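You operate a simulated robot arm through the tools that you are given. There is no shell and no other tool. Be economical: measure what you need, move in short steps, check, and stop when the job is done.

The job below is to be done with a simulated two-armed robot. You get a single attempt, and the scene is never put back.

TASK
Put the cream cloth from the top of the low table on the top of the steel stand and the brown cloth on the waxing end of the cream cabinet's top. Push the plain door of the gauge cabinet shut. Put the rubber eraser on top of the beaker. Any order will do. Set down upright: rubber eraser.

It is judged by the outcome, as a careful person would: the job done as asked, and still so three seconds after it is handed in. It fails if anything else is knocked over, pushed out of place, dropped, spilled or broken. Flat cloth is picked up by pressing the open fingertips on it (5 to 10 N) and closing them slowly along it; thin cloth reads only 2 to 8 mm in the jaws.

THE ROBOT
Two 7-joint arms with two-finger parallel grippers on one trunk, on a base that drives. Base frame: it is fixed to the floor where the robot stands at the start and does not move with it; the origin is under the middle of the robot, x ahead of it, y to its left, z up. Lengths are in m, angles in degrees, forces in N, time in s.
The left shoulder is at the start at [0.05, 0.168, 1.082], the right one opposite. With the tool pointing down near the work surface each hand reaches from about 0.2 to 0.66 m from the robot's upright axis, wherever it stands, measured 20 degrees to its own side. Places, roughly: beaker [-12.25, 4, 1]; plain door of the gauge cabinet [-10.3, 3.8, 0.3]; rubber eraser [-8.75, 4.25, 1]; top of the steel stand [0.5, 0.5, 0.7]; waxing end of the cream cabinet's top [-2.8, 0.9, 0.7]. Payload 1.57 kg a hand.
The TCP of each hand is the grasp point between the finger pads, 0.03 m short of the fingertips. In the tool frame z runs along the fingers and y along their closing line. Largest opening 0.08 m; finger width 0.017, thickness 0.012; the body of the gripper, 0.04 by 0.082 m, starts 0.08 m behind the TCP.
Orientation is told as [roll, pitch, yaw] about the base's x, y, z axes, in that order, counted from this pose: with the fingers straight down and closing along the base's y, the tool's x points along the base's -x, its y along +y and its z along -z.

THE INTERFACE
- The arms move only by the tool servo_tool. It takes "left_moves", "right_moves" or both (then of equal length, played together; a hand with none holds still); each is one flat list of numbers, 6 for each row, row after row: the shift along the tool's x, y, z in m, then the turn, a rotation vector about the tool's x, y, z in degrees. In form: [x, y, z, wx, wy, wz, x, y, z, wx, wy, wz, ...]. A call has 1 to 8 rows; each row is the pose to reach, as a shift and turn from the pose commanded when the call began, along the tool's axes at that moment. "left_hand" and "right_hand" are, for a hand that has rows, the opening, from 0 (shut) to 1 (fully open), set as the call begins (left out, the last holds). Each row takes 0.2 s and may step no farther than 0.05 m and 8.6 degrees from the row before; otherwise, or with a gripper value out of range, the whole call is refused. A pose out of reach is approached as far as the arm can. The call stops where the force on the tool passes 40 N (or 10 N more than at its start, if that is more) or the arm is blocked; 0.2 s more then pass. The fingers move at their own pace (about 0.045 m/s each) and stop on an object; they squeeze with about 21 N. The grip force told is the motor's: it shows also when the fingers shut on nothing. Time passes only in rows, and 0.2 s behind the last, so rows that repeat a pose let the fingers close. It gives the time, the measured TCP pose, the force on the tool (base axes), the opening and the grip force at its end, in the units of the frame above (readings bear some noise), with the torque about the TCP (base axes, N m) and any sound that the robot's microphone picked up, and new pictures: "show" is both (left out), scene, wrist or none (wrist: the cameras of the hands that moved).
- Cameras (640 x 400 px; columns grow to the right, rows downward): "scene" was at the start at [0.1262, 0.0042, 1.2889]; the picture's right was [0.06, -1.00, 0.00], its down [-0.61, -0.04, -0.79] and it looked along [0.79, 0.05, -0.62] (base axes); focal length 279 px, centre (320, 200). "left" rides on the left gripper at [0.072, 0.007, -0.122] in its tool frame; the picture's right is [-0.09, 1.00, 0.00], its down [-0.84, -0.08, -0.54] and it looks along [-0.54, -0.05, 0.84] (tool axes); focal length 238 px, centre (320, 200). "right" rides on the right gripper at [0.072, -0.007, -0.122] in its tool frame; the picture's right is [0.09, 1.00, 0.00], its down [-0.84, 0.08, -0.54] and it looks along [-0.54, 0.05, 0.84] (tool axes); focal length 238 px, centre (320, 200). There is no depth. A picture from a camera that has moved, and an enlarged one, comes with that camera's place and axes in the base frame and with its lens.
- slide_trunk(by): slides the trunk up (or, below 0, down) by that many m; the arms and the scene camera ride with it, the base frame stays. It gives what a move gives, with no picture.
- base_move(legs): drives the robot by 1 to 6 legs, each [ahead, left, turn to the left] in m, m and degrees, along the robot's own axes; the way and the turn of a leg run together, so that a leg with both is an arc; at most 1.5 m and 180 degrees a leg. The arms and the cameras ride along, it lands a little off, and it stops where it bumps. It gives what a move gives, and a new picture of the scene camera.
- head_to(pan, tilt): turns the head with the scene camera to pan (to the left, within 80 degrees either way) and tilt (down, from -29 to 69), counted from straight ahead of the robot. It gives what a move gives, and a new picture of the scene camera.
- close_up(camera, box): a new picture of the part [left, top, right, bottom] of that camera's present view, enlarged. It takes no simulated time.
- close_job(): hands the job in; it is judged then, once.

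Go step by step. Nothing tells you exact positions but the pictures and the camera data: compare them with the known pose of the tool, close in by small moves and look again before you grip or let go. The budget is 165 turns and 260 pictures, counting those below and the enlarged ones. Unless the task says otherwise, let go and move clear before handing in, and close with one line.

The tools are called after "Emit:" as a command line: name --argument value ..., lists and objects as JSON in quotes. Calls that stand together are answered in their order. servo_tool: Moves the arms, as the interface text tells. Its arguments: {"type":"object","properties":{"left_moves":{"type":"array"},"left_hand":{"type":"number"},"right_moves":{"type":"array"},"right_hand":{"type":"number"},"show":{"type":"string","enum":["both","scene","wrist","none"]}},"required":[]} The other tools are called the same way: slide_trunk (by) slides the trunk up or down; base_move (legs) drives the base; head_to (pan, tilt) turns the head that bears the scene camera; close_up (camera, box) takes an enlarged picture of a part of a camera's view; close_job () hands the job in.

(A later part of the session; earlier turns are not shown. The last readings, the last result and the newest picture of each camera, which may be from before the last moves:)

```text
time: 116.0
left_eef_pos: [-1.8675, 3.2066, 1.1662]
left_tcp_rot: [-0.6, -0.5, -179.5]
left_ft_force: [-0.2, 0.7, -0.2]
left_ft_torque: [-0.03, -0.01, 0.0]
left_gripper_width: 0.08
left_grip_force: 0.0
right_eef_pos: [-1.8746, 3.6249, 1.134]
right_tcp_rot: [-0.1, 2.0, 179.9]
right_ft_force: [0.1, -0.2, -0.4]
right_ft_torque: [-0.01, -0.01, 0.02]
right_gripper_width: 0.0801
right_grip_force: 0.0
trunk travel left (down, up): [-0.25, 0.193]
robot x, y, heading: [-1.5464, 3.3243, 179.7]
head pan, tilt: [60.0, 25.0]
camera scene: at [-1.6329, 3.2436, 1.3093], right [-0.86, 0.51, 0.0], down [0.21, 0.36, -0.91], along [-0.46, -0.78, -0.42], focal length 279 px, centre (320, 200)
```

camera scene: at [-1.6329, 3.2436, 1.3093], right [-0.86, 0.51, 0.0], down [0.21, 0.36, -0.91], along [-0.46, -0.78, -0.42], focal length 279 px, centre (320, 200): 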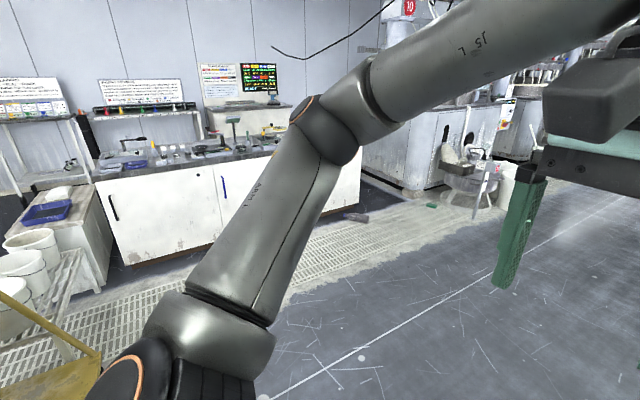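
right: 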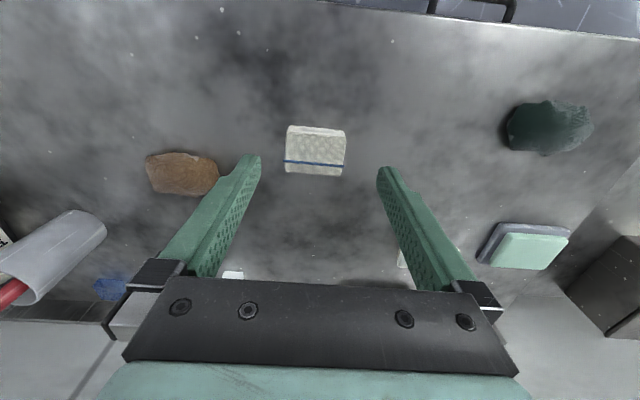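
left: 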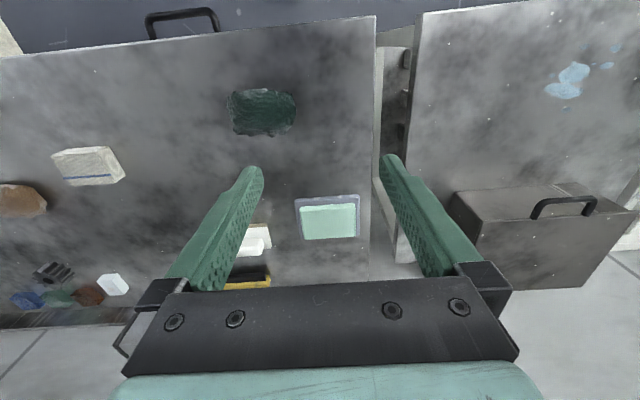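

That leg was slightly too long. I'll drive on with shorter legs.

Emit:
base_move --legs '[[1.45, 0, 0], [1.35, 0, 0]]'

Emit:
head_to --pan -5 --tilt 12

Emit:
head_to --pan -60 --tilt 25

```text
time: 129.6
left_eef_pos: [-4.6795, 3.2008, 1.1659]
left_tcp_rot: [-0.6, -0.6, -179.0]
left_ft_force: [0.0, -1.1, 0.6]
left_ft_torque: [0.02, 0.01, 0.02]
left_gripper_width: 0.08
left_grip_force: 0.0
right_eef_pos: [-4.6906, 3.6187, 1.1337]
right_tcp_rot: [0.0, 2.0, -179.6]
right_ft_force: [-0.1, 0.3, 0.5]
right_ft_torque: [-0.01, 0.03, 0.0]
right_gripper_width: 0.0801
right_grip_force: 0.1
trunk travel left (down, up): [-0.25, 0.193]
robot x, y, heading: [-4.3576, 3.3237, -179.5]
head pan, tilt: [60.0, 25.0]
camera scene: at [-4.4446, 3.24, 1.3092], right [-0.87, 0.5, 0.0], down [0.21, 0.37, -0.91], along [-0.45, -0.79, -0.42], focal length 279 px, centre (320, 200)
```

scene: 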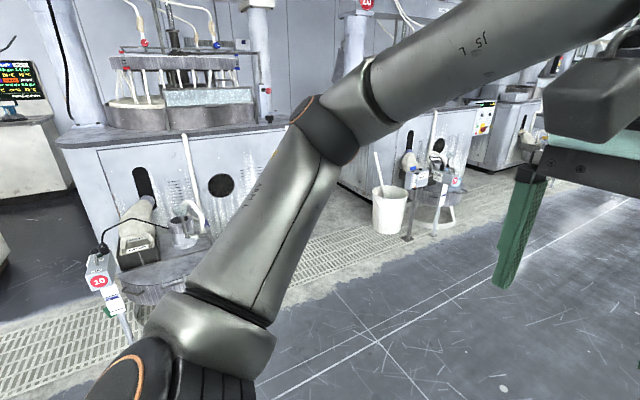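

```text
time: 130.9
left_eef_pos: [-4.6798, 3.199, 1.1652]
left_tcp_rot: [-0.6, -0.6, -179.0]
left_ft_force: [-0.1, 1.0, -0.1]
left_ft_torque: [-0.04, 0.0, 0.0]
left_gripper_width: 0.0801
left_grip_force: 0.1
right_eef_pos: [-4.6913, 3.6181, 1.1355]
right_tcp_rot: [-0.1, 2.0, -179.5]
right_ft_force: [-0.4, -0.1, -0.3]
right_ft_torque: [-0.03, 0.01, 0.01]
right_gripper_width: 0.08
right_grip_force: 0.1
trunk travel left (down, up): [-0.25, 0.193]
robot x, y, heading: [-4.3572, 3.3203, -179.8]
head pan, tilt: [-5.0, 12.0]
camera scene: at [-4.4917, 3.3277, 1.3303], right [0.08, 1.0, 0.0], down [0.21, -0.02, -0.98], along [-0.97, 0.08, -0.21], focal length 279 px, centre (320, 200)
```

scene: 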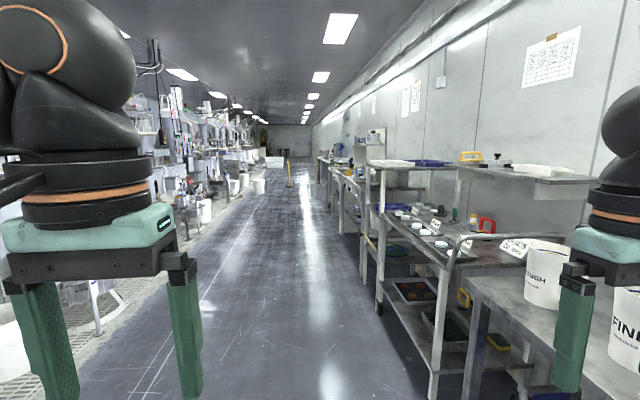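

```text
time: 132.2
left_eef_pos: [-4.6797, 3.2001, 1.1652]
left_tcp_rot: [-0.7, -0.5, -178.9]
left_ft_force: [0.6, -0.4, -0.1]
left_ft_torque: [0.01, -0.01, -0.05]
left_gripper_width: 0.08
left_grip_force: 0.0
right_eef_pos: [-4.6904, 3.618, 1.1339]
right_tcp_rot: [-0.1, 2.1, -179.6]
right_ft_force: [0.5, -0.3, 0.1]
right_ft_torque: [-0.04, -0.04, -0.02]
right_gripper_width: 0.08
right_grip_force: 0.1
trunk travel left (down, up): [-0.25, 0.193]
robot x, y, heading: [-4.3595, 3.3227, -179.7]
head pan, tilt: [-60.0, 25.0]
camera scene: at [-4.4452, 3.3996, 1.3093], right [0.86, 0.5, 0.0], down [0.21, -0.36, -0.91], along [-0.46, 0.78, -0.42], focal length 279 px, centre (320, 200)
```

scene: 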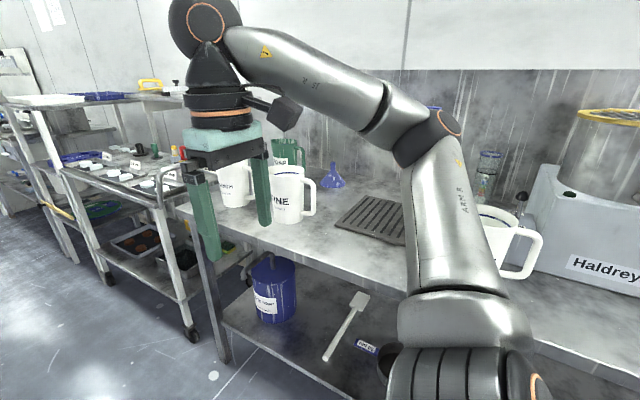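

The trolley on the right stands at y above about 4.0, so I'll shift a bit left and keep driving.

Emit:
base_move --legs '[[1.4, 0.15, 0], [1.4, 0, 0]]'

Emit:
head_to --pan -5 --tilt 12

Emit:
head_to --pan -50 --tilt 20

```text
time: 145.7
left_eef_pos: [-7.4758, 3.0768, 1.1659]
left_tcp_rot: [-0.6, -0.7, 179.6]
left_ft_force: [-0.5, -0.2, 0.3]
left_ft_torque: [0.02, -0.01, -0.05]
left_gripper_width: 0.0799
left_grip_force: 0.0
right_eef_pos: [-7.4748, 3.4952, 1.1349]
right_tcp_rot: [-0.2, 2.0, 178.9]
right_ft_force: [0.0, 0.6, 1.2]
right_ft_torque: [-0.02, 0.03, 0.0]
right_gripper_width: 0.0801
right_grip_force: 0.1
trunk travel left (down, up): [-0.25, 0.193]
robot x, y, heading: [-7.1538, 3.1905, 179.0]
head pan, tilt: [-60.0, 25.0]
camera scene: at [-7.2356, 3.2698, 1.3092], right [0.88, 0.48, 0.0], down [0.2, -0.37, -0.91], along [-0.44, 0.79, -0.42], focal length 279 px, centre (320, 200)
```

scene: 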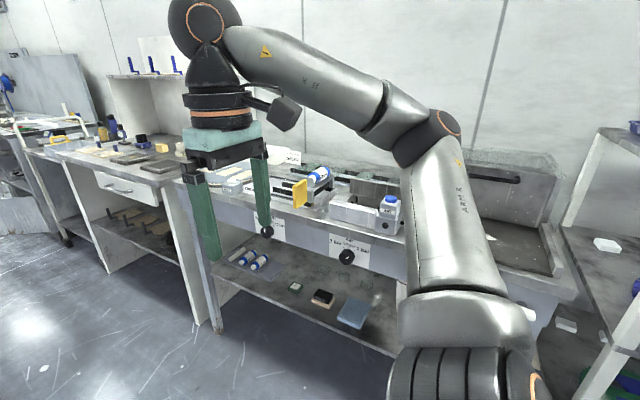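

```text
time: 147.0
left_eef_pos: [-7.4758, 3.0751, 1.1665]
left_tcp_rot: [-0.6, -0.6, 179.6]
left_ft_force: [0.1, 0.0, 0.4]
left_ft_torque: [0.03, 0.01, 0.04]
left_gripper_width: 0.08
left_grip_force: 0.1
right_eef_pos: [-7.4741, 3.4949, 1.1351]
right_tcp_rot: [-0.1, 2.0, 178.8]
right_ft_force: [0.1, -0.1, 0.5]
right_ft_torque: [0.02, -0.01, -0.01]
right_gripper_width: 0.0799
right_grip_force: 0.2
trunk travel left (down, up): [-0.25, 0.193]
robot x, y, heading: [-7.1513, 3.1915, 178.8]
head pan, tilt: [-5.0, 12.0]
camera scene: at [-7.2839, 3.1992, 1.3303], right [0.11, 0.99, 0.0], down [0.21, -0.02, -0.98], along [-0.97, 0.11, -0.21], focal length 279 px, centre (320, 200)
```

scene: 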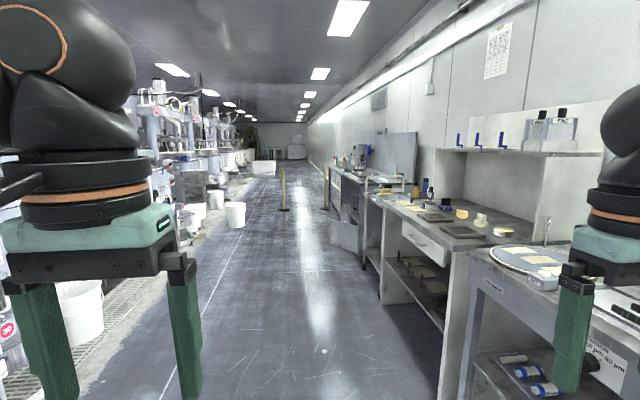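

```text
time: 148.1
left_eef_pos: [-7.4746, 3.076, 1.1657]
left_tcp_rot: [-0.6, -0.7, 179.5]
left_ft_force: [0.0, 0.7, 0.1]
left_ft_torque: [0.0, -0.02, -0.03]
left_gripper_width: 0.0798
left_grip_force: 0.1
right_eef_pos: [-7.476, 3.4947, 1.1346]
right_tcp_rot: [-0.1, 1.9, 179.0]
right_ft_force: [0.5, -0.1, -0.9]
right_ft_torque: [0.0, 0.01, 0.01]
right_gripper_width: 0.0799
right_grip_force: 0.1
trunk travel left (down, up): [-0.25, 0.193]
robot x, y, heading: [-7.1512, 3.19, 178.5]
head pan, tilt: [-50.0, 20.0]
camera scene: at [-7.2495, 3.2616, 1.3173], right [0.78, 0.63, 0.0], down [0.21, -0.27, -0.94], along [-0.59, 0.73, -0.34], focal length 279 px, centre (320, 200)
```

scene: 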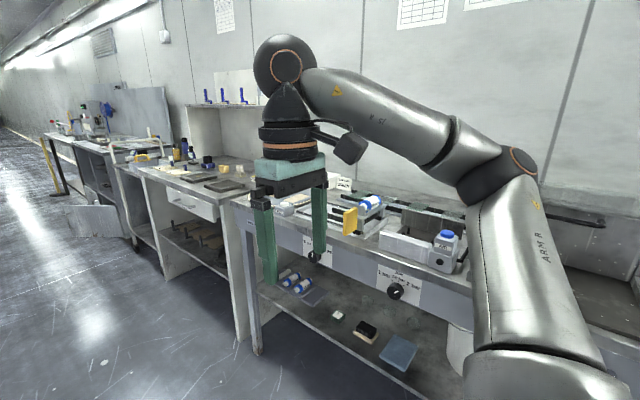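

The eraser desk is ahead, around x = -8.75, and what looks like the open door of the gauge cabinet lies beyond it. I'll drive to x about -8.6 and turn to face the desk.

Emit:
base_move --legs '[[1.45, 0, 1.3]]'

Emit:
head_to --pan -5 --tilt 20

Emit:
head_to --pan -70 --tilt 25

```text
time: 155.3
left_eef_pos: [-8.9309, 3.1143, 1.1652]
left_tcp_rot: [-0.7, -0.7, 179.2]
left_ft_force: [0.4, -0.1, 0.8]
left_ft_torque: [0.03, 0.0, 0.01]
left_gripper_width: 0.0797
left_grip_force: 0.3
right_eef_pos: [-8.9285, 3.5342, 1.134]
right_tcp_rot: [-0.1, 1.9, 178.5]
right_ft_force: [1.0, 0.4, -0.6]
right_ft_torque: [0.03, -0.01, 0.0]
right_gripper_width: 0.0803
right_grip_force: 0.2
trunk travel left (down, up): [-0.25, 0.193]
robot x, y, heading: [-8.603, 3.2247, 178.3]
head pan, tilt: [-50.0, 20.0]
camera scene: at [-8.704, 3.2989, 1.3173], right [0.78, 0.62, 0.0], down [0.21, -0.27, -0.94], along [-0.58, 0.74, -0.34], focal length 279 px, centre (320, 200)
```

scene: 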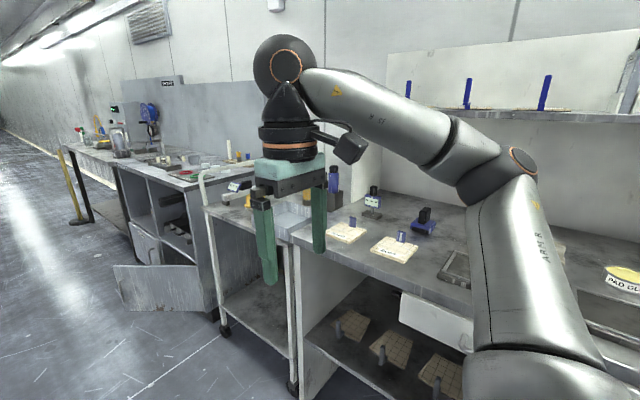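

```text
time: 156.4
left_eef_pos: [-8.9305, 3.1146, 1.1655]
left_tcp_rot: [-0.6, -0.7, 179.2]
left_ft_force: [0.5, 0.4, 0.2]
left_ft_torque: [0.02, -0.01, 0.03]
left_gripper_width: 0.0805
left_grip_force: 0.0
right_eef_pos: [-8.9277, 3.5343, 1.1359]
right_tcp_rot: [-0.1, 2.0, 178.5]
right_ft_force: [0.7, 0.4, -0.3]
right_ft_torque: [-0.01, -0.01, 0.01]
right_gripper_width: 0.0799
right_grip_force: 0.1
trunk travel left (down, up): [-0.25, 0.193]
robot x, y, heading: [-8.6046, 3.2273, 178.1]
head pan, tilt: [-5.0, 20.0]
camera scene: at [-8.7386, 3.2367, 1.3173], right [0.12, 0.99, 0.0], down [0.34, -0.04, -0.94], along [-0.93, 0.11, -0.34], focal length 279 px, centre (320, 200)
```

scene: 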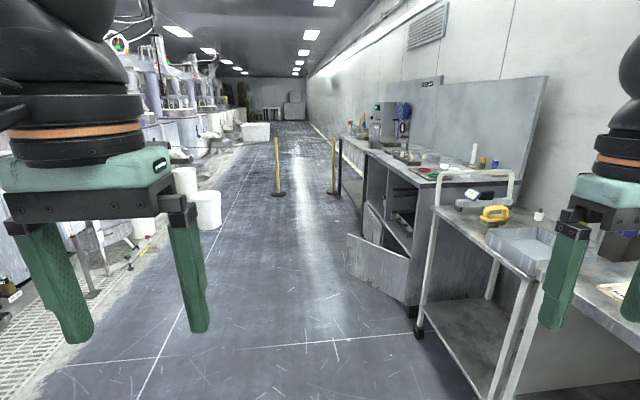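

```text
time: 157.8
left_eef_pos: [-8.9308, 3.1152, 1.1641]
left_tcp_rot: [-0.6, -0.5, 179.2]
left_ft_force: [-0.3, 0.9, 0.3]
left_ft_torque: [0.01, 0.02, 0.01]
left_gripper_width: 0.08
left_grip_force: 0.0
right_eef_pos: [-8.9282, 3.5331, 1.1342]
right_tcp_rot: [-0.1, 2.0, 178.5]
right_ft_force: [0.1, -0.1, 0.0]
right_ft_torque: [0.01, 0.0, -0.01]
right_gripper_width: 0.0801
right_grip_force: 0.0
trunk travel left (down, up): [-0.25, 0.193]
robot x, y, heading: [-8.6035, 3.2279, 178.2]
head pan, tilt: [-70.0, 25.0]
camera scene: at [-8.6752, 3.3133, 1.3092], right [0.95, 0.32, 0.0], down [0.13, -0.4, -0.91], along [-0.29, 0.86, -0.42], focal length 279 px, centre (320, 200)
```

scene: 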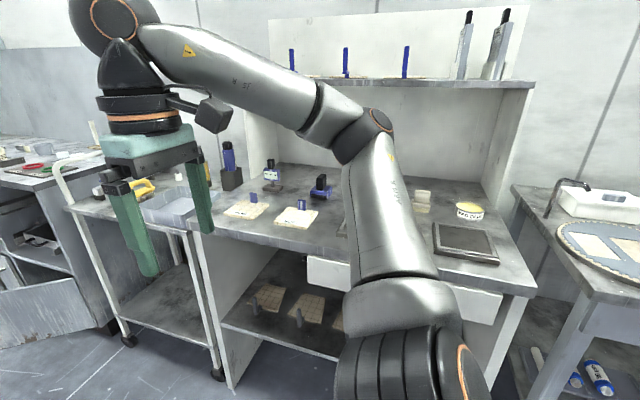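

The desk is to my right, so I'll turn to face it and look for the eraser.

Emit:
base_move --legs '[[0, 0, -88]]'

Emit:
head_to --pan 0 --tilt 30

```text
time: 161.9
left_eef_pos: [-8.7367, 3.5426, 1.1637]
left_tcp_rot: [-0.6, -0.6, 92.6]
left_ft_force: [0.6, 0.7, 0.0]
left_ft_torque: [0.0, 0.04, -0.04]
left_gripper_width: 0.0801
left_grip_force: 0.0
right_eef_pos: [-8.3196, 3.566, 1.1346]
right_tcp_rot: [0.0, 2.0, 92.0]
right_ft_force: [-0.3, -0.2, 0.2]
right_ft_torque: [0.04, 0.02, -0.03]
right_gripper_width: 0.0801
right_grip_force: 0.1
trunk travel left (down, up): [-0.25, 0.193]
robot x, y, heading: [-8.6063, 3.2267, 91.8]
head pan, tilt: [-70.0, 25.0]
camera scene: at [-8.5217, 3.2989, 1.3092], right [0.37, -0.93, 0.0], down [-0.39, -0.16, -0.91], along [0.84, 0.34, -0.42], focal length 279 px, centre (320, 200)
```

scene: 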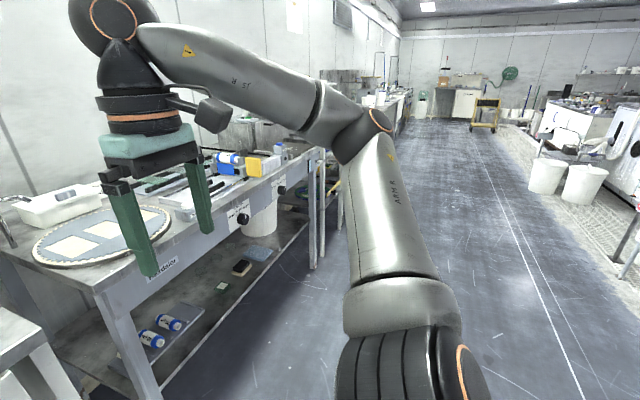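

```text
time: 163.3
left_eef_pos: [-8.7362, 3.5444, 1.1648]
left_tcp_rot: [-0.5, -0.5, 92.6]
left_ft_force: [-0.4, 0.2, 0.5]
left_ft_torque: [-0.02, -0.03, 0.02]
left_gripper_width: 0.0801
left_grip_force: 0.0
right_eef_pos: [-8.3179, 3.5655, 1.1345]
right_tcp_rot: [-0.1, 2.0, 92.0]
right_ft_force: [-0.2, 0.5, -0.1]
right_ft_torque: [-0.03, 0.0, 0.02]
right_gripper_width: 0.0802
right_grip_force: 0.1
trunk travel left (down, up): [-0.25, 0.193]
robot x, y, heading: [-8.604, 3.2279, 92.0]
head pan, tilt: [0.0, 30.0]
camera scene: at [-8.6101, 3.3551, 1.3013], right [1.0, 0.03, 0.0], down [0.02, -0.5, -0.87], along [-0.03, 0.87, -0.5], focal length 279 px, centre (320, 200)
```

scene: 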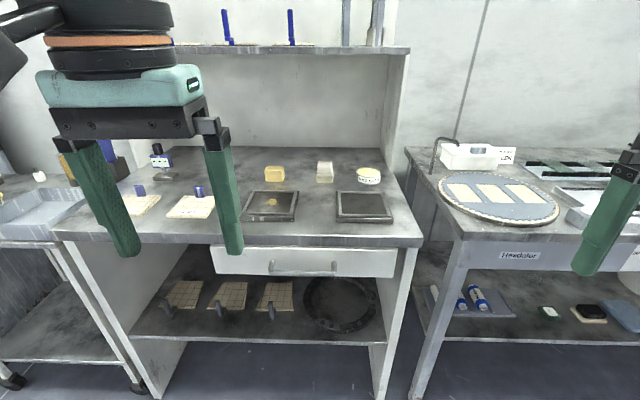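

Emit:
close_up --camera "scene" --box '[110, 130, 430, 330]'

Emit:
close_up --camera "scene" --box '[230, 150, 400, 230]'

```text
2.00 times, centred on (270, 230) of scene
camera zoom: at [-8.6101, 3.3551, 1.3013], right [1.0, 0.03, 0.0], down [0.02, -0.5, -0.87], along [-0.03, 0.87, -0.5], focal length 558 px, centre (420, 140)
```

zoom: 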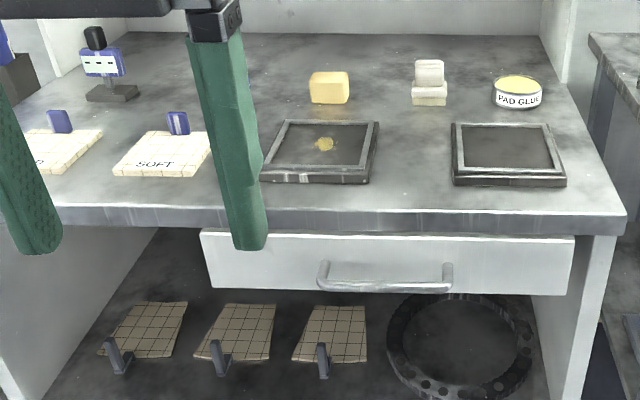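

```text
3.76 times, centred on (315, 190) of scene
camera zoom: at [-8.6101, 3.3551, 1.3013], right [1.0, 0.03, 0.0], down [0.02, -0.5, -0.87], along [-0.03, 0.87, -0.5], focal length 1050 px, centre (339, 238)
```

zoom: 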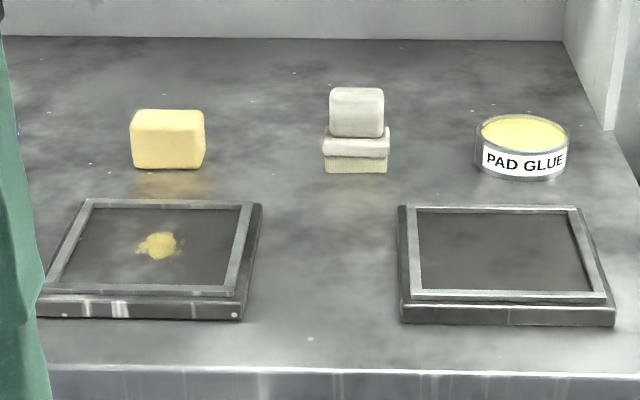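

I see two candidates on the desk: a yellow block at about (-8.78, 4.2) and a white piece on a cream block at about (-8.62, 4.2). I'll come closer and look with the wrist cameras.

Emit:
base_move --legs '[[0.2, 0, -2]]'

Emit:
head_to --pan 0 --tilt 40

Emit:
close_up --camera "left" --box '[0, 0, 640, 400]'

```text
time: 164.9
left_eef_pos: [-8.7282, 3.7497, 1.1647]
left_tcp_rot: [-0.7, -0.6, 90.7]
left_ft_force: [0.6, 0.1, 0.3]
left_ft_torque: [-0.06, -0.02, 0.02]
left_gripper_width: 0.0803
left_grip_force: 0.1
right_eef_pos: [-8.3098, 3.7586, 1.1353]
right_tcp_rot: [-0.1, 2.0, 90.0]
right_ft_force: [0.3, 0.6, 0.3]
right_ft_torque: [0.01, 0.0, 0.02]
right_gripper_width: 0.0801
right_grip_force: 0.1
trunk travel left (down, up): [-0.25, 0.193]
robot x, y, heading: [-8.6101, 3.4295, 90.0]
head pan, tilt: [0.0, 30.0]
camera scene: at [-8.6086, 3.5574, 1.3012], right [1.0, 0.0, 0.0], down [0.0, -0.5, -0.87], along [0.0, 0.87, -0.5], focal length 279 px, centre (320, 200)
```

scene: 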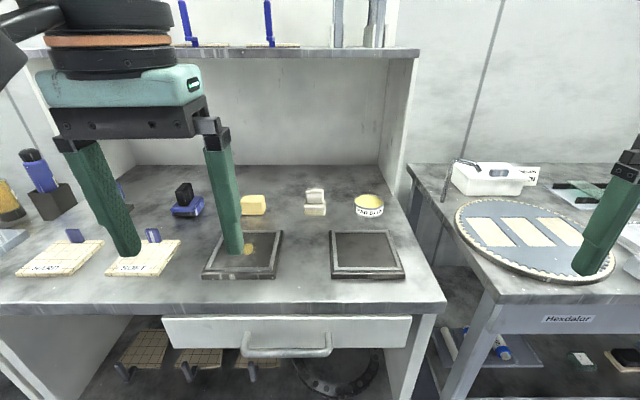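

```text
time: 165.6
left_eef_pos: [-8.7296, 3.75, 1.1655]
left_tcp_rot: [-0.6, -0.7, 90.7]
left_ft_force: [0.4, 0.9, 0.2]
left_ft_torque: [0.02, 0.0, 0.01]
left_gripper_width: 0.0802
left_grip_force: 0.2
right_eef_pos: [-8.3091, 3.7571, 1.1345]
right_tcp_rot: [0.0, 2.1, 90.0]
right_ft_force: [-0.9, -0.3, -0.4]
right_ft_torque: [0.0, 0.03, 0.04]
right_gripper_width: 0.0799
right_grip_force: 0.1
trunk travel left (down, up): [-0.25, 0.193]
robot x, y, heading: [-8.6116, 3.4302, 90.2]
head pan, tilt: [0.0, 40.0]
camera scene: at [-8.6086, 3.5514, 1.286], right [1.0, 0.0, 0.0], down [0.0, -0.64, -0.77], along [0.0, 0.77, -0.64], focal length 279 px, centre (320, 200)
```

scene: 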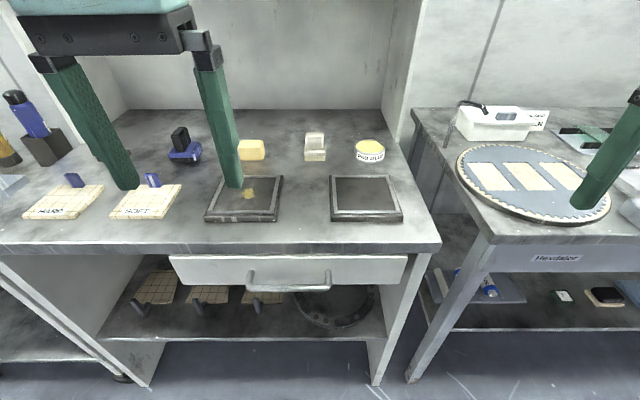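

```text
1.00 times, centred on (320, 200) of left
camera zoom: at [-8.7355, 3.6757, 1.2847], right [-1.0, 0.08, -0.01], down [0.06, 0.83, 0.55], along [0.05, 0.55, -0.83], focal length 238 px, centre (320, 200)
```

zoom: 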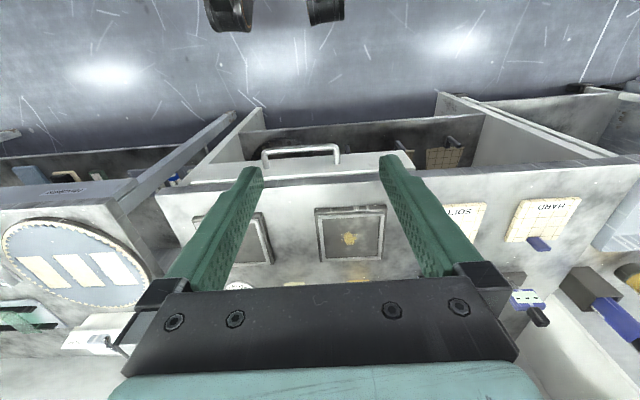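

Emit:
close_up --camera "scene" --box '[230, 120, 400, 190]'

Emit:
close_up --camera "scene" --box '[295, 120, 335, 170]'

```text
3.76 times, centred on (315, 155) of scene
camera zoom: at [-8.6086, 3.5514, 1.286], right [1.0, 0.0, 0.0], down [0.0, -0.64, -0.77], along [0.0, 0.77, -0.64], focal length 1050 px, centre (339, 369)
```

zoom: 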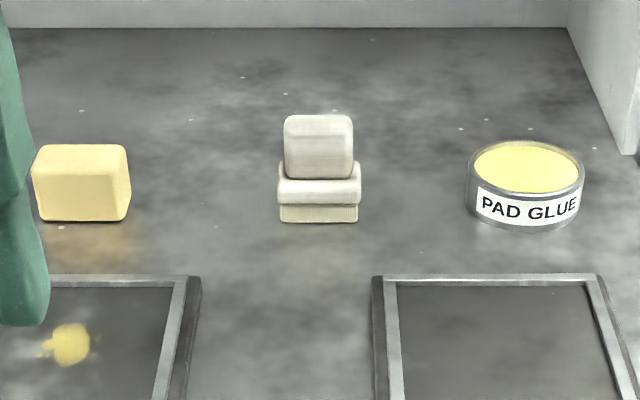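

```text
8.00 times, centred on (315, 145) of scene
camera zoom: at [-8.6086, 3.5514, 1.286], right [1.0, 0.0, 0.0], down [0.0, -0.64, -0.77], along [0.0, 0.77, -0.64], focal length 2231 px, centre (360, 640)
```

zoom: 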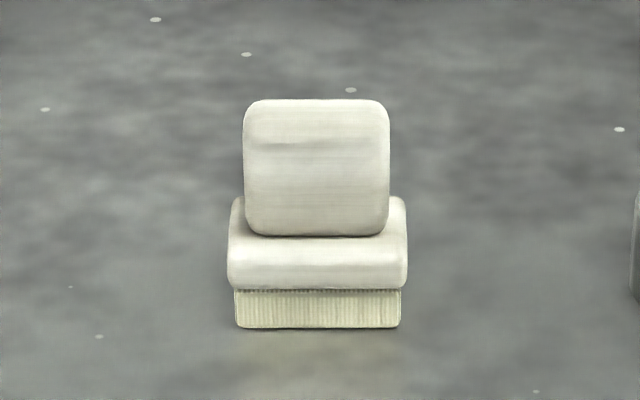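

The white one is a little brush with bristles, so the yellow block (about 67 x 36 x 40 mm) is the eraser. The desk top is at about z = 0.90. I'll edge closer and bring the left hand over the block.

Emit:
base_move --legs '[[0.07, 0, 0]]'

Emit:
servo_tool --left_moves '[-0.045, 0.0, 0, 0, 0, 0, -0.09, 0.005, 0, 0, 0, 0, -0.135, 0.01, 0, 0, 0, 0, -0.18, 0.02, 0, 0, 0, 0, -0.22, 0.03, 0.02, 0, 0, 0, -0.26, 0.04, 0.04, 0, 0, 0, -0.28, 0.05, 0.06, 0, 0, 0]'

```text
time: 166.6
left_eef_pos: [-8.7272, 3.8191, 1.165]
left_tcp_rot: [-0.6, -0.6, 90.7]
left_ft_force: [0.8, 0.4, -0.3]
left_ft_torque: [-0.03, 0.03, -0.01]
left_gripper_width: 0.0797
left_grip_force: 0.0
right_eef_pos: [-8.309, 3.8268, 1.1344]
right_tcp_rot: [-0.1, 2.0, 90.0]
right_ft_force: [-0.2, 0.4, 0.6]
right_ft_torque: [0.0, -0.01, -0.01]
right_gripper_width: 0.0801
right_grip_force: 0.0
trunk travel left (down, up): [-0.25, 0.193]
robot x, y, heading: [-8.6067, 3.4985, 89.8]
head pan, tilt: [0.0, 40.0]
camera scene: at [-8.6082, 3.6218, 1.2858], right [1.0, 0.0, 0.0], down [0.0, -0.64, -0.77], along [0.0, 0.77, -0.64], focal length 279 px, centre (320, 200)
```

scene: 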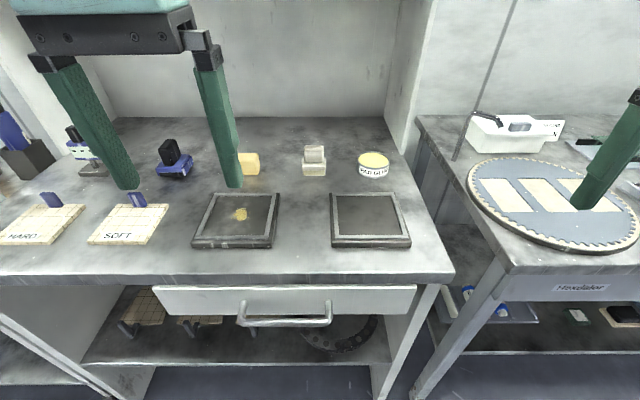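

```text
time: 168.2
left_eef_pos: [-8.7721, 4.0703, 1.1199]
left_tcp_rot: [-0.5, -0.7, 90.5]
left_ft_force: [-0.5, 0.7, -0.9]
left_ft_torque: [-0.03, 0.02, -0.03]
left_gripper_width: 0.0799
left_grip_force: 0.0
left hand out of reach, approached as far as the arm can: row 6, 7
right_eef_pos: [-8.3085, 3.8261, 1.1339]
right_tcp_rot: [0.0, 2.1, 89.9]
right_ft_force: [0.4, -0.8, 0.9]
right_ft_torque: [-0.01, -0.01, -0.03]
right_gripper_width: 0.08
right_grip_force: 0.1
trunk travel left (down, up): [-0.25, 0.193]
robot x, y, heading: [-8.6046, 3.4967, 89.7]
head pan, tilt: [0.0, 40.0]
camera scene: at [-8.6079, 3.6209, 1.286], right [1.0, 0.0, 0.0], down [0.0, -0.64, -0.77], along [0.0, 0.77, -0.64], focal length 279 px, centre (320, 200)
camera left: at [-8.7795, 3.9972, 1.2402], right [-1.0, 0.08, -0.01], down [0.07, 0.83, 0.55], along [0.05, 0.55, -0.83], focal length 238 px, centre (320, 200)
```

scene: 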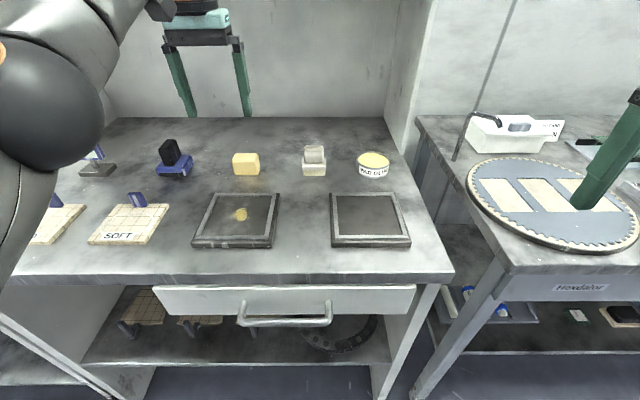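
left: 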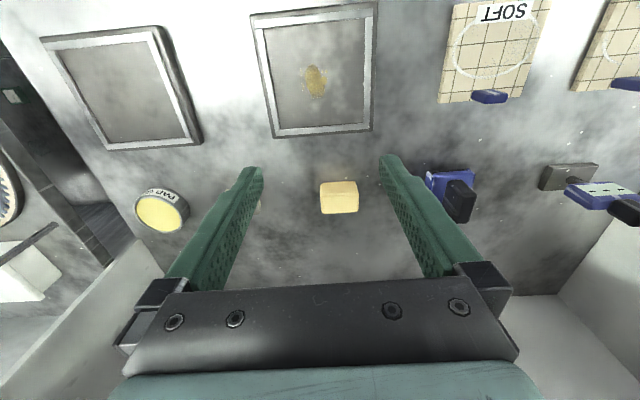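

The reach falls short with the tool vertical, so I'll tilt the fingers forward about 28° while closing in above the block.

Emit:
servo_tool --left_moves '[-0.0, 0.004, 0.02, 0, -7, 0, -0.02, 0.008, 0.04, 0, -14, 0, -0.05, 0.014, 0.06, 0, -21, 0, -0.08, 0.018, 0.08, 0, -28, 0, -0.1, 0.018, 0.1, 0, -28, 0]'

```text
time: 169.4
left_eef_pos: [-8.787, 4.1718, 1.021]
left_tcp_rot: [-0.7, -28.8, 90.7]
left_ft_force: [0.8, 0.8, -0.1]
left_ft_torque: [-0.03, 0.03, 0.01]
left_gripper_width: 0.0797
left_grip_force: 0.1
right_eef_pos: [-8.3097, 3.8281, 1.136]
right_tcp_rot: [0.0, 2.0, 89.9]
right_ft_force: [-0.7, -0.2, -0.2]
right_ft_torque: [0.0, -0.02, -0.03]
right_gripper_width: 0.0802
right_grip_force: 0.2
trunk travel left (down, up): [-0.25, 0.193]
robot x, y, heading: [-8.6097, 3.4997, 90.1]
head pan, tilt: [0.0, 40.0]
camera scene: at [-8.6079, 3.6213, 1.2859], right [1.0, 0.0, 0.0], down [0.0, -0.64, -0.77], along [0.0, 0.77, -0.64], focal length 279 px, centre (320, 200)
camera left: at [-8.7924, 4.0501, 1.0918], right [-1.0, 0.07, 0.03], down [0.06, 0.47, 0.88], along [0.05, 0.88, -0.48], focal length 238 px, centre (320, 200)
```

scene: 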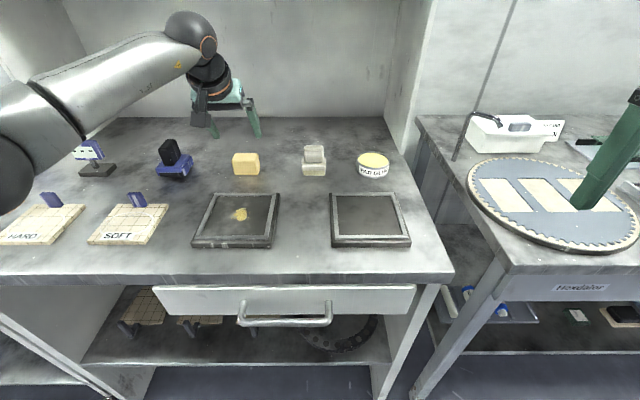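
left: 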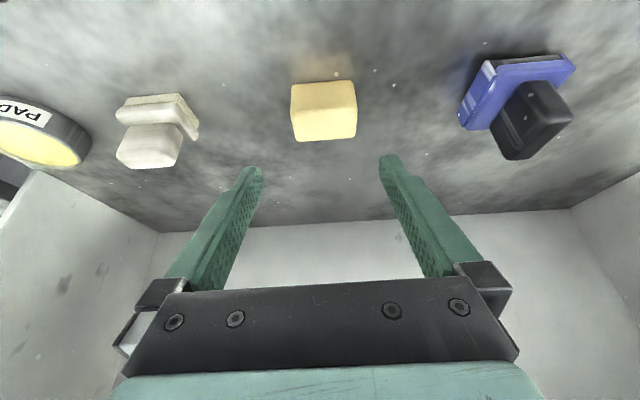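

The block sits centred between the fingers at about (-8.789, 4.19). I'll lower onto it and then close.

Emit:
servo_tool --left_moves '[0.008, 0, 0.03, 0, 0, 0, 0.016, 0, 0.06, 0, 0, 0, 0.024, 0, 0.08, 0, 0, 0, 0.024, 0, 0.08, 0, 0, 0]'

```text
time: 170.4
left_eef_pos: [-8.7867, 4.1898, 0.941]
left_tcp_rot: [-0.8, -28.7, 90.9]
left_ft_force: [-0.7, 0.1, -0.3]
left_ft_torque: [0.03, 0.01, 0.04]
left_gripper_width: 0.0798
left_grip_force: 0.1
right_eef_pos: [-8.3093, 3.826, 1.1331]
right_tcp_rot: [0.0, 2.0, 89.9]
right_ft_force: [0.1, -0.7, -0.4]
right_ft_torque: [-0.01, -0.02, -0.02]
right_gripper_width: 0.08
right_grip_force: 0.1
trunk travel left (down, up): [-0.25, 0.193]
robot x, y, heading: [-8.6064, 3.4954, 89.9]
head pan, tilt: [0.0, 40.0]
camera scene: at [-8.6082, 3.621, 1.2859], right [1.0, 0.0, 0.0], down [0.0, -0.64, -0.77], along [0.0, 0.77, -0.64], focal length 279 px, centre (320, 200)
camera left: at [-8.794, 4.0676, 1.011], right [-1.0, 0.07, 0.03], down [0.06, 0.47, 0.88], along [0.05, 0.88, -0.48], focal length 238 px, centre (320, 200)
```

scene: 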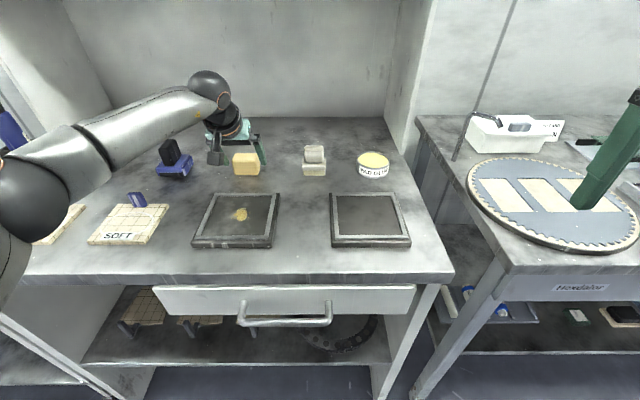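
left: 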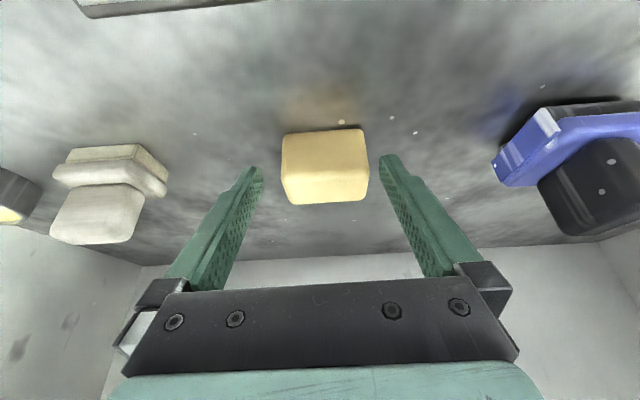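

Emit:
servo_tool --left_moves '[0, 0, 0, 0, 0, 0, 0, 0, 0, 0, 0, 0, 0, 0, 0, 0, 0, 0, 0, 0, 0, 0, 0, 0]' --left_hand 0 --show "wrist"

```text
time: 171.4
left_eef_pos: [-8.788, 4.1884, 0.9404]
left_tcp_rot: [-0.6, -28.7, 90.8]
left_ft_force: [-0.5, 0.3, -0.4]
left_ft_torque: [0.01, -0.02, 0.01]
left_gripper_width: 0.0614
left_grip_force: 21.1
right_eef_pos: [-8.3087, 3.8274, 1.1343]
right_tcp_rot: [-0.1, 2.0, 90.0]
right_ft_force: [0.1, 0.3, 0.4]
right_ft_torque: [-0.03, 0.0, 0.0]
right_gripper_width: 0.0799
right_grip_force: 0.0
trunk travel left (down, up): [-0.25, 0.193]
robot x, y, heading: [-8.6083, 3.4965, 89.5]
head pan, tilt: [0.0, 40.0]
camera left: at [-8.794, 4.0676, 1.0113], right [-1.0, 0.07, 0.03], down [0.06, 0.47, 0.88], along [0.05, 0.88, -0.48], focal length 238 px, centre (320, 200)
```

left: 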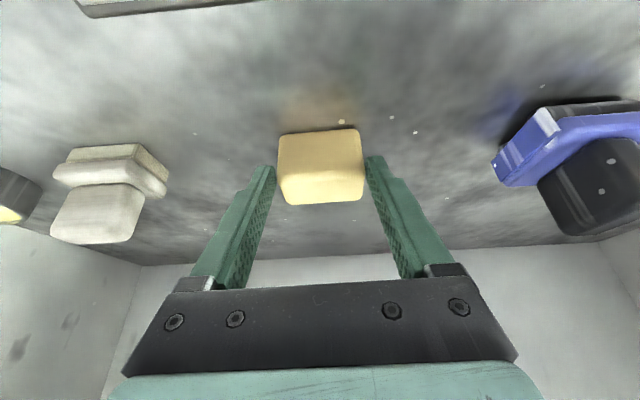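

The grip is firm at 61 mm. I'll lift straight up, then draw back to travel posture, keeping the tilt so it can be set down the same way.

Emit:
servo_tool --left_moves '[-0.0144, 0, -0.0264, 0, 0, 0, -0.0336, 0, -0.0616, 0, 0, 0, -0.053, 0, -0.097, 0, 0, 0, -0.072, 0, -0.132, 0, 0, 0, -0.037, 0, -0.151, 0, 0, 0, -0.002, 0, -0.17, 0, 0, 0, 0.033, 0, -0.189, 0, 0, 0, 0.068, 0, -0.209, 0, 0, 0]'

```text
time: 173.2
left_eef_pos: [-8.7854, 4.0297, 1.0932]
left_tcp_rot: [-0.7, -28.7, 91.1]
left_ft_force: [-0.1, -1.2, -1.0]
left_ft_torque: [-0.03, 0.02, -0.03]
left_gripper_width: 0.0614
left_grip_force: 20.6
right_eef_pos: [-8.3094, 3.8259, 1.1353]
right_tcp_rot: [-0.1, 1.9, 89.9]
right_ft_force: [-0.6, -0.8, 0.1]
right_ft_torque: [0.03, -0.02, 0.02]
right_gripper_width: 0.0799
right_grip_force: 0.0
trunk travel left (down, up): [-0.25, 0.193]
robot x, y, heading: [-8.6091, 3.4956, 89.6]
head pan, tilt: [0.0, 40.0]
camera scene: at [-8.6083, 3.6208, 1.286], right [1.0, 0.0, 0.0], down [0.0, -0.64, -0.77], along [0.0, 0.77, -0.64], focal length 279 px, centre (320, 200)
camera left: at [-8.7914, 3.9076, 1.1641], right [-1.0, 0.07, 0.03], down [0.06, 0.47, 0.88], along [0.04, 0.88, -0.48], focal length 238 px, centre (320, 200)
```

scene: 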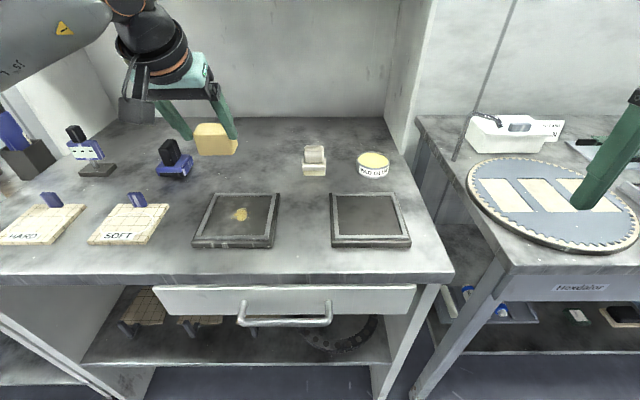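
left: 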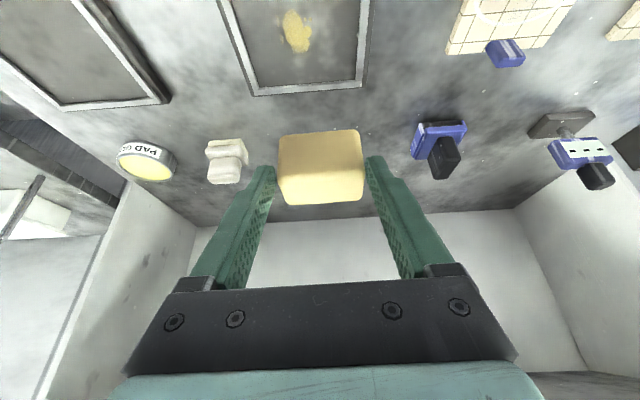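

The eraser is held. I'll back off, turn to -x and drive on toward the gauge cabinet.

Emit:
base_move --legs '[[-0.4, 0, 0], [0, 0, 90], [0.7, 0, 0]]'

Emit:
head_to --pan -25 --tilt 25

```text
time: 183.1
left_eef_pos: [-9.8485, 2.896, 1.0931]
left_tcp_rot: [-0.8, -28.7, -177.8]
left_ft_force: [0.6, -0.2, -1.3]
left_ft_torque: [0.01, -0.05, 0.02]
left_gripper_width: 0.0614
left_grip_force: 20.7
right_eef_pos: [-9.6549, 3.3779, 1.1352]
right_tcp_rot: [-0.1, 2.1, -178.8]
right_ft_force: [0.6, 0.1, -0.9]
right_ft_torque: [0.03, -0.04, 0.02]
right_gripper_width: 0.0802
right_grip_force: 0.0
trunk travel left (down, up): [-0.25, 0.193]
robot x, y, heading: [-9.3187, 3.0831, -179.1]
head pan, tilt: [0.0, 40.0]
camera scene: at [-9.4437, 3.0812, 1.2859], right [-0.02, 1.0, 0.0], down [0.64, 0.01, -0.77], along [-0.77, -0.01, -0.64], focal length 279 px, centre (320, 200)
```

scene: 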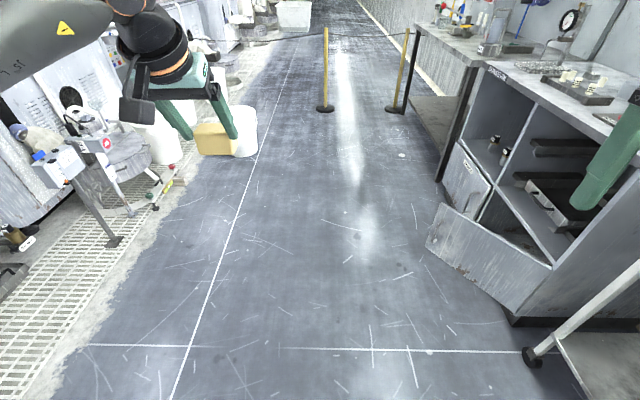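

```text
time: 184.0
left_eef_pos: [-9.8468, 2.898, 1.0935]
left_tcp_rot: [-0.6, -28.7, -177.8]
left_ft_force: [-0.3, 0.5, -1.4]
left_ft_torque: [-0.04, -0.06, -0.03]
left_gripper_width: 0.0613
left_grip_force: 21.5
right_eef_pos: [-9.6542, 3.377, 1.1336]
right_tcp_rot: [-0.1, 2.0, -178.8]
right_ft_force: [-0.2, 0.2, -0.3]
right_ft_torque: [0.02, 0.01, -0.02]
right_gripper_width: 0.0799
right_grip_force: 0.1
trunk travel left (down, up): [-0.25, 0.193]
robot x, y, heading: [-9.321, 3.0829, -178.7]
head pan, tilt: [-25.0, 25.0]
camera scene: at [-9.4426, 3.1201, 1.3092], right [0.41, 0.91, 0.0], down [0.39, -0.17, -0.91], along [-0.83, 0.37, -0.42], focal length 279 px, centre (320, 200)
```

scene: 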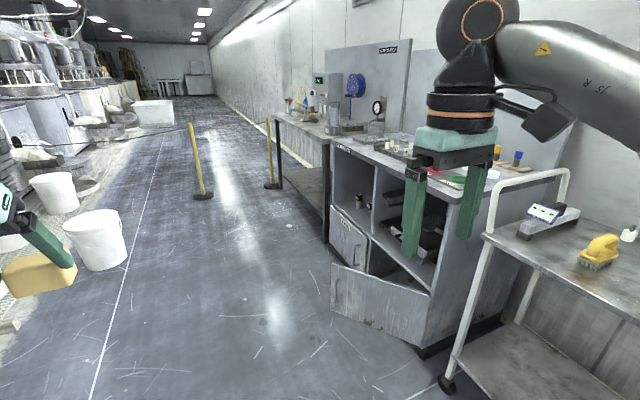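

The plain door hangs open at about (-10.4, 3.75). The rope posts stand at x about -12.7, so the beaker should be on the bench before them. I'll drive to x about -11.8 and look.

Emit:
base_move --legs '[[1.3, -0.05, -1], [1.15, 0, 0]]'

Emit:
head_to --pan -60 --tilt 30

Emit:
head_to --pan 0 --tilt 20

```text
time: 196.0
left_eef_pos: [-12.3135, 2.9179, 1.0936]
left_tcp_rot: [-0.8, -28.7, -177.8]
left_ft_force: [-0.5, 0.5, -1.5]
left_ft_torque: [0.0, 0.01, -0.01]
left_gripper_width: 0.0615
left_grip_force: 20.9
right_eef_pos: [-12.1217, 3.3986, 1.1342]
right_tcp_rot: [0.0, 2.0, -178.8]
right_ft_force: [-0.4, 0.4, 0.2]
right_ft_torque: [-0.02, 0.01, -0.03]
right_gripper_width: 0.0803
right_grip_force: 0.0
trunk travel left (down, up): [-0.25, 0.193]
robot x, y, heading: [-11.7801, 3.1027, -178.7]
head pan, tilt: [-25.0, 25.0]
camera scene: at [-11.9085, 3.1428, 1.3092], right [0.41, 0.91, 0.0], down [0.39, -0.17, -0.91], along [-0.83, 0.37, -0.42], focal length 279 px, centre (320, 200)
```

scene: 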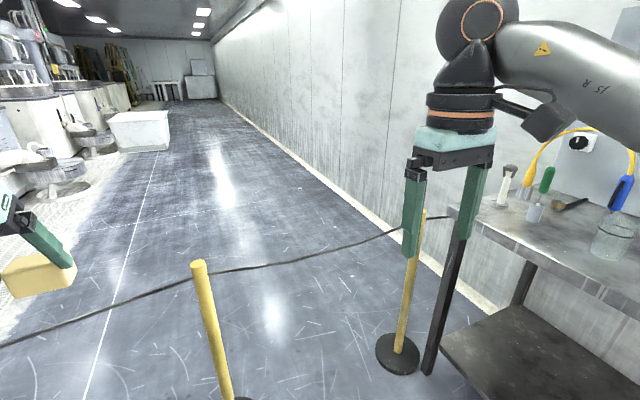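

```text
time: 197.0
left_eef_pos: [-12.3132, 2.9185, 1.0924]
left_tcp_rot: [-0.7, -28.7, -177.8]
left_ft_force: [0.2, -0.6, 0.0]
left_ft_torque: [0.0, -0.04, 0.0]
left_gripper_width: 0.0613
left_grip_force: 21.2
right_eef_pos: [-12.1208, 3.3993, 1.1338]
right_tcp_rot: [0.0, 2.0, -178.7]
right_ft_force: [0.9, -0.1, -0.8]
right_ft_torque: [0.0, 0.02, 0.0]
right_gripper_width: 0.08
right_grip_force: 0.1
trunk travel left (down, up): [-0.25, 0.193]
robot x, y, heading: [-11.7852, 3.1073, -179.0]
head pan, tilt: [-60.0, 30.0]
camera scene: at [-11.8708, 3.1828, 1.3013], right [0.86, 0.52, 0.0], down [0.26, -0.43, -0.87], along [-0.45, 0.74, -0.5], focal length 279 px, centre (320, 200)
```

scene: 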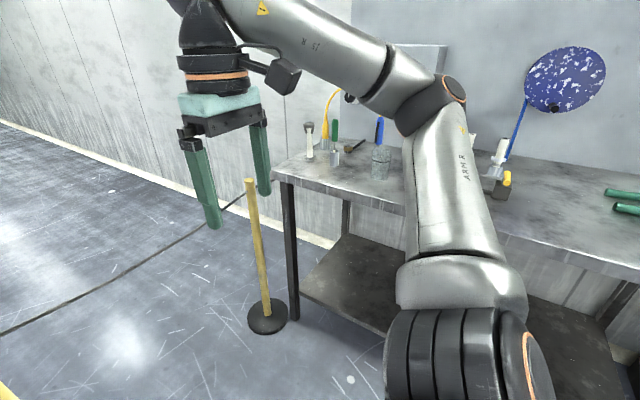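

```text
time: 198.3
left_eef_pos: [-12.3126, 2.9185, 1.0932]
left_tcp_rot: [-0.7, -28.7, -177.9]
left_ft_force: [-0.4, 0.4, -0.4]
left_ft_torque: [-0.04, -0.04, 0.0]
left_gripper_width: 0.0617
left_grip_force: 21.1
right_eef_pos: [-12.1198, 3.3998, 1.1345]
right_tcp_rot: [-0.1, 2.0, -178.7]
right_ft_force: [0.8, 0.6, 0.2]
right_ft_torque: [0.0, -0.01, 0.01]
right_gripper_width: 0.08
right_grip_force: 0.0
trunk travel left (down, up): [-0.25, 0.193]
robot x, y, heading: [-11.7844, 3.1114, -178.9]
head pan, tilt: [0.0, 20.0]
camera scene: at [-11.9172, 3.1037, 1.3173], right [-0.02, 1.0, 0.0], down [0.34, 0.01, -0.94], along [-0.94, -0.02, -0.34], focal length 279 px, centre (320, 200)
```

scene: 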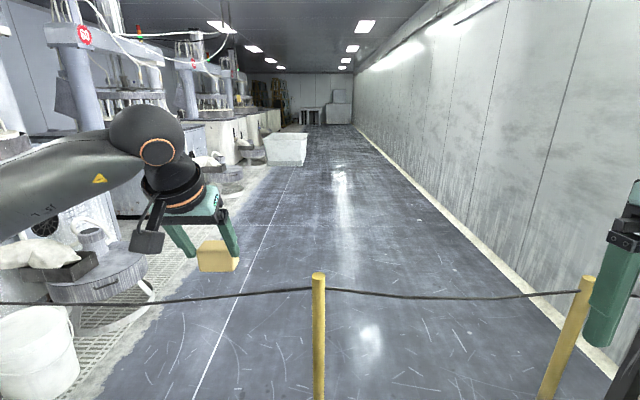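

The beaker stands near the bench front at about (-12.13, 4.0). I'll back up slightly, turn to face the bench and look closer.

Emit:
base_move --legs '[[-0.15, 0, 0], [0, 0, -91]]'

Emit:
head_to --pan 20 --tilt 30

```text
time: 203.6
left_eef_pos: [-11.7988, 3.647, 1.0929]
left_tcp_rot: [-0.7, -28.8, 89.4]
left_ft_force: [0.4, -0.5, -1.0]
left_ft_torque: [-0.05, -0.02, -0.03]
left_gripper_width: 0.0616
left_grip_force: 21.1
right_eef_pos: [-11.3291, 3.4321, 1.1346]
right_tcp_rot: [-0.1, 1.9, 88.4]
right_ft_force: [0.4, -0.7, -0.2]
right_ft_torque: [0.0, -0.01, 0.01]
right_gripper_width: 0.0799
right_grip_force: 0.2
trunk travel left (down, up): [-0.25, 0.193]
robot x, y, heading: [-11.6353, 3.1078, 88.2]
head pan, tilt: [0.0, 20.0]
camera scene: at [-11.6333, 3.2421, 1.3173], right [1.0, -0.03, 0.0], down [-0.01, -0.34, -0.94], along [0.03, 0.94, -0.34], focal length 279 px, centre (320, 200)
```

scene: 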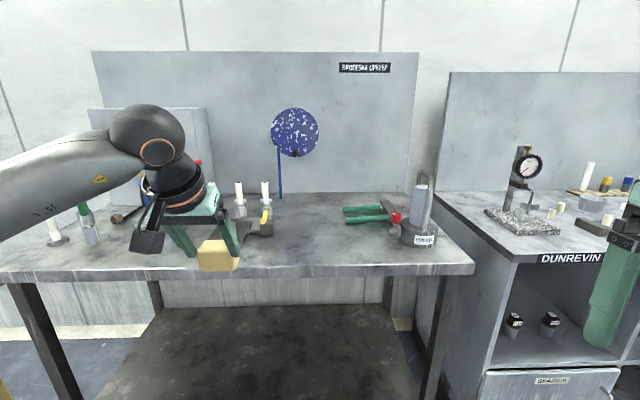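

```text
time: 204.5
left_eef_pos: [-11.8002, 3.648, 1.0941]
left_tcp_rot: [-0.8, -28.6, 89.4]
left_ft_force: [-0.6, -0.5, -1.5]
left_ft_torque: [-0.02, 0.01, 0.05]
left_gripper_width: 0.0613
left_grip_force: 20.8
right_eef_pos: [-11.3292, 3.4307, 1.135]
right_tcp_rot: [-0.2, 2.0, 88.4]
right_ft_force: [0.3, -0.6, 0.0]
right_ft_torque: [0.02, -0.01, -0.02]
right_gripper_width: 0.0802
right_grip_force: 0.0
trunk travel left (down, up): [-0.25, 0.193]
robot x, y, heading: [-11.6389, 3.1105, 88.1]
head pan, tilt: [20.0, 30.0]
camera scene: at [-11.6645, 3.2349, 1.3013], right [0.95, 0.31, 0.0], down [0.16, -0.47, -0.87], along [-0.27, 0.82, -0.5], focal length 279 px, centre (320, 200)
```

scene: 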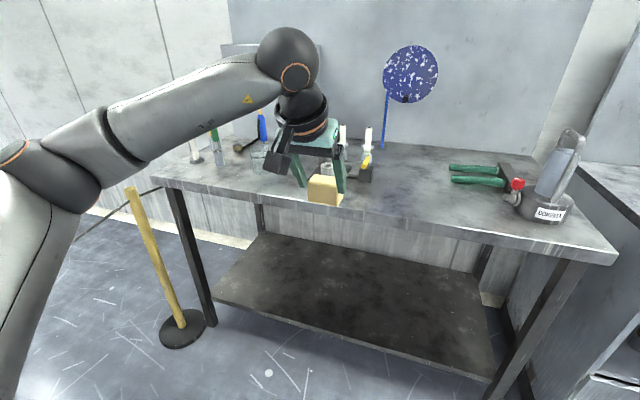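

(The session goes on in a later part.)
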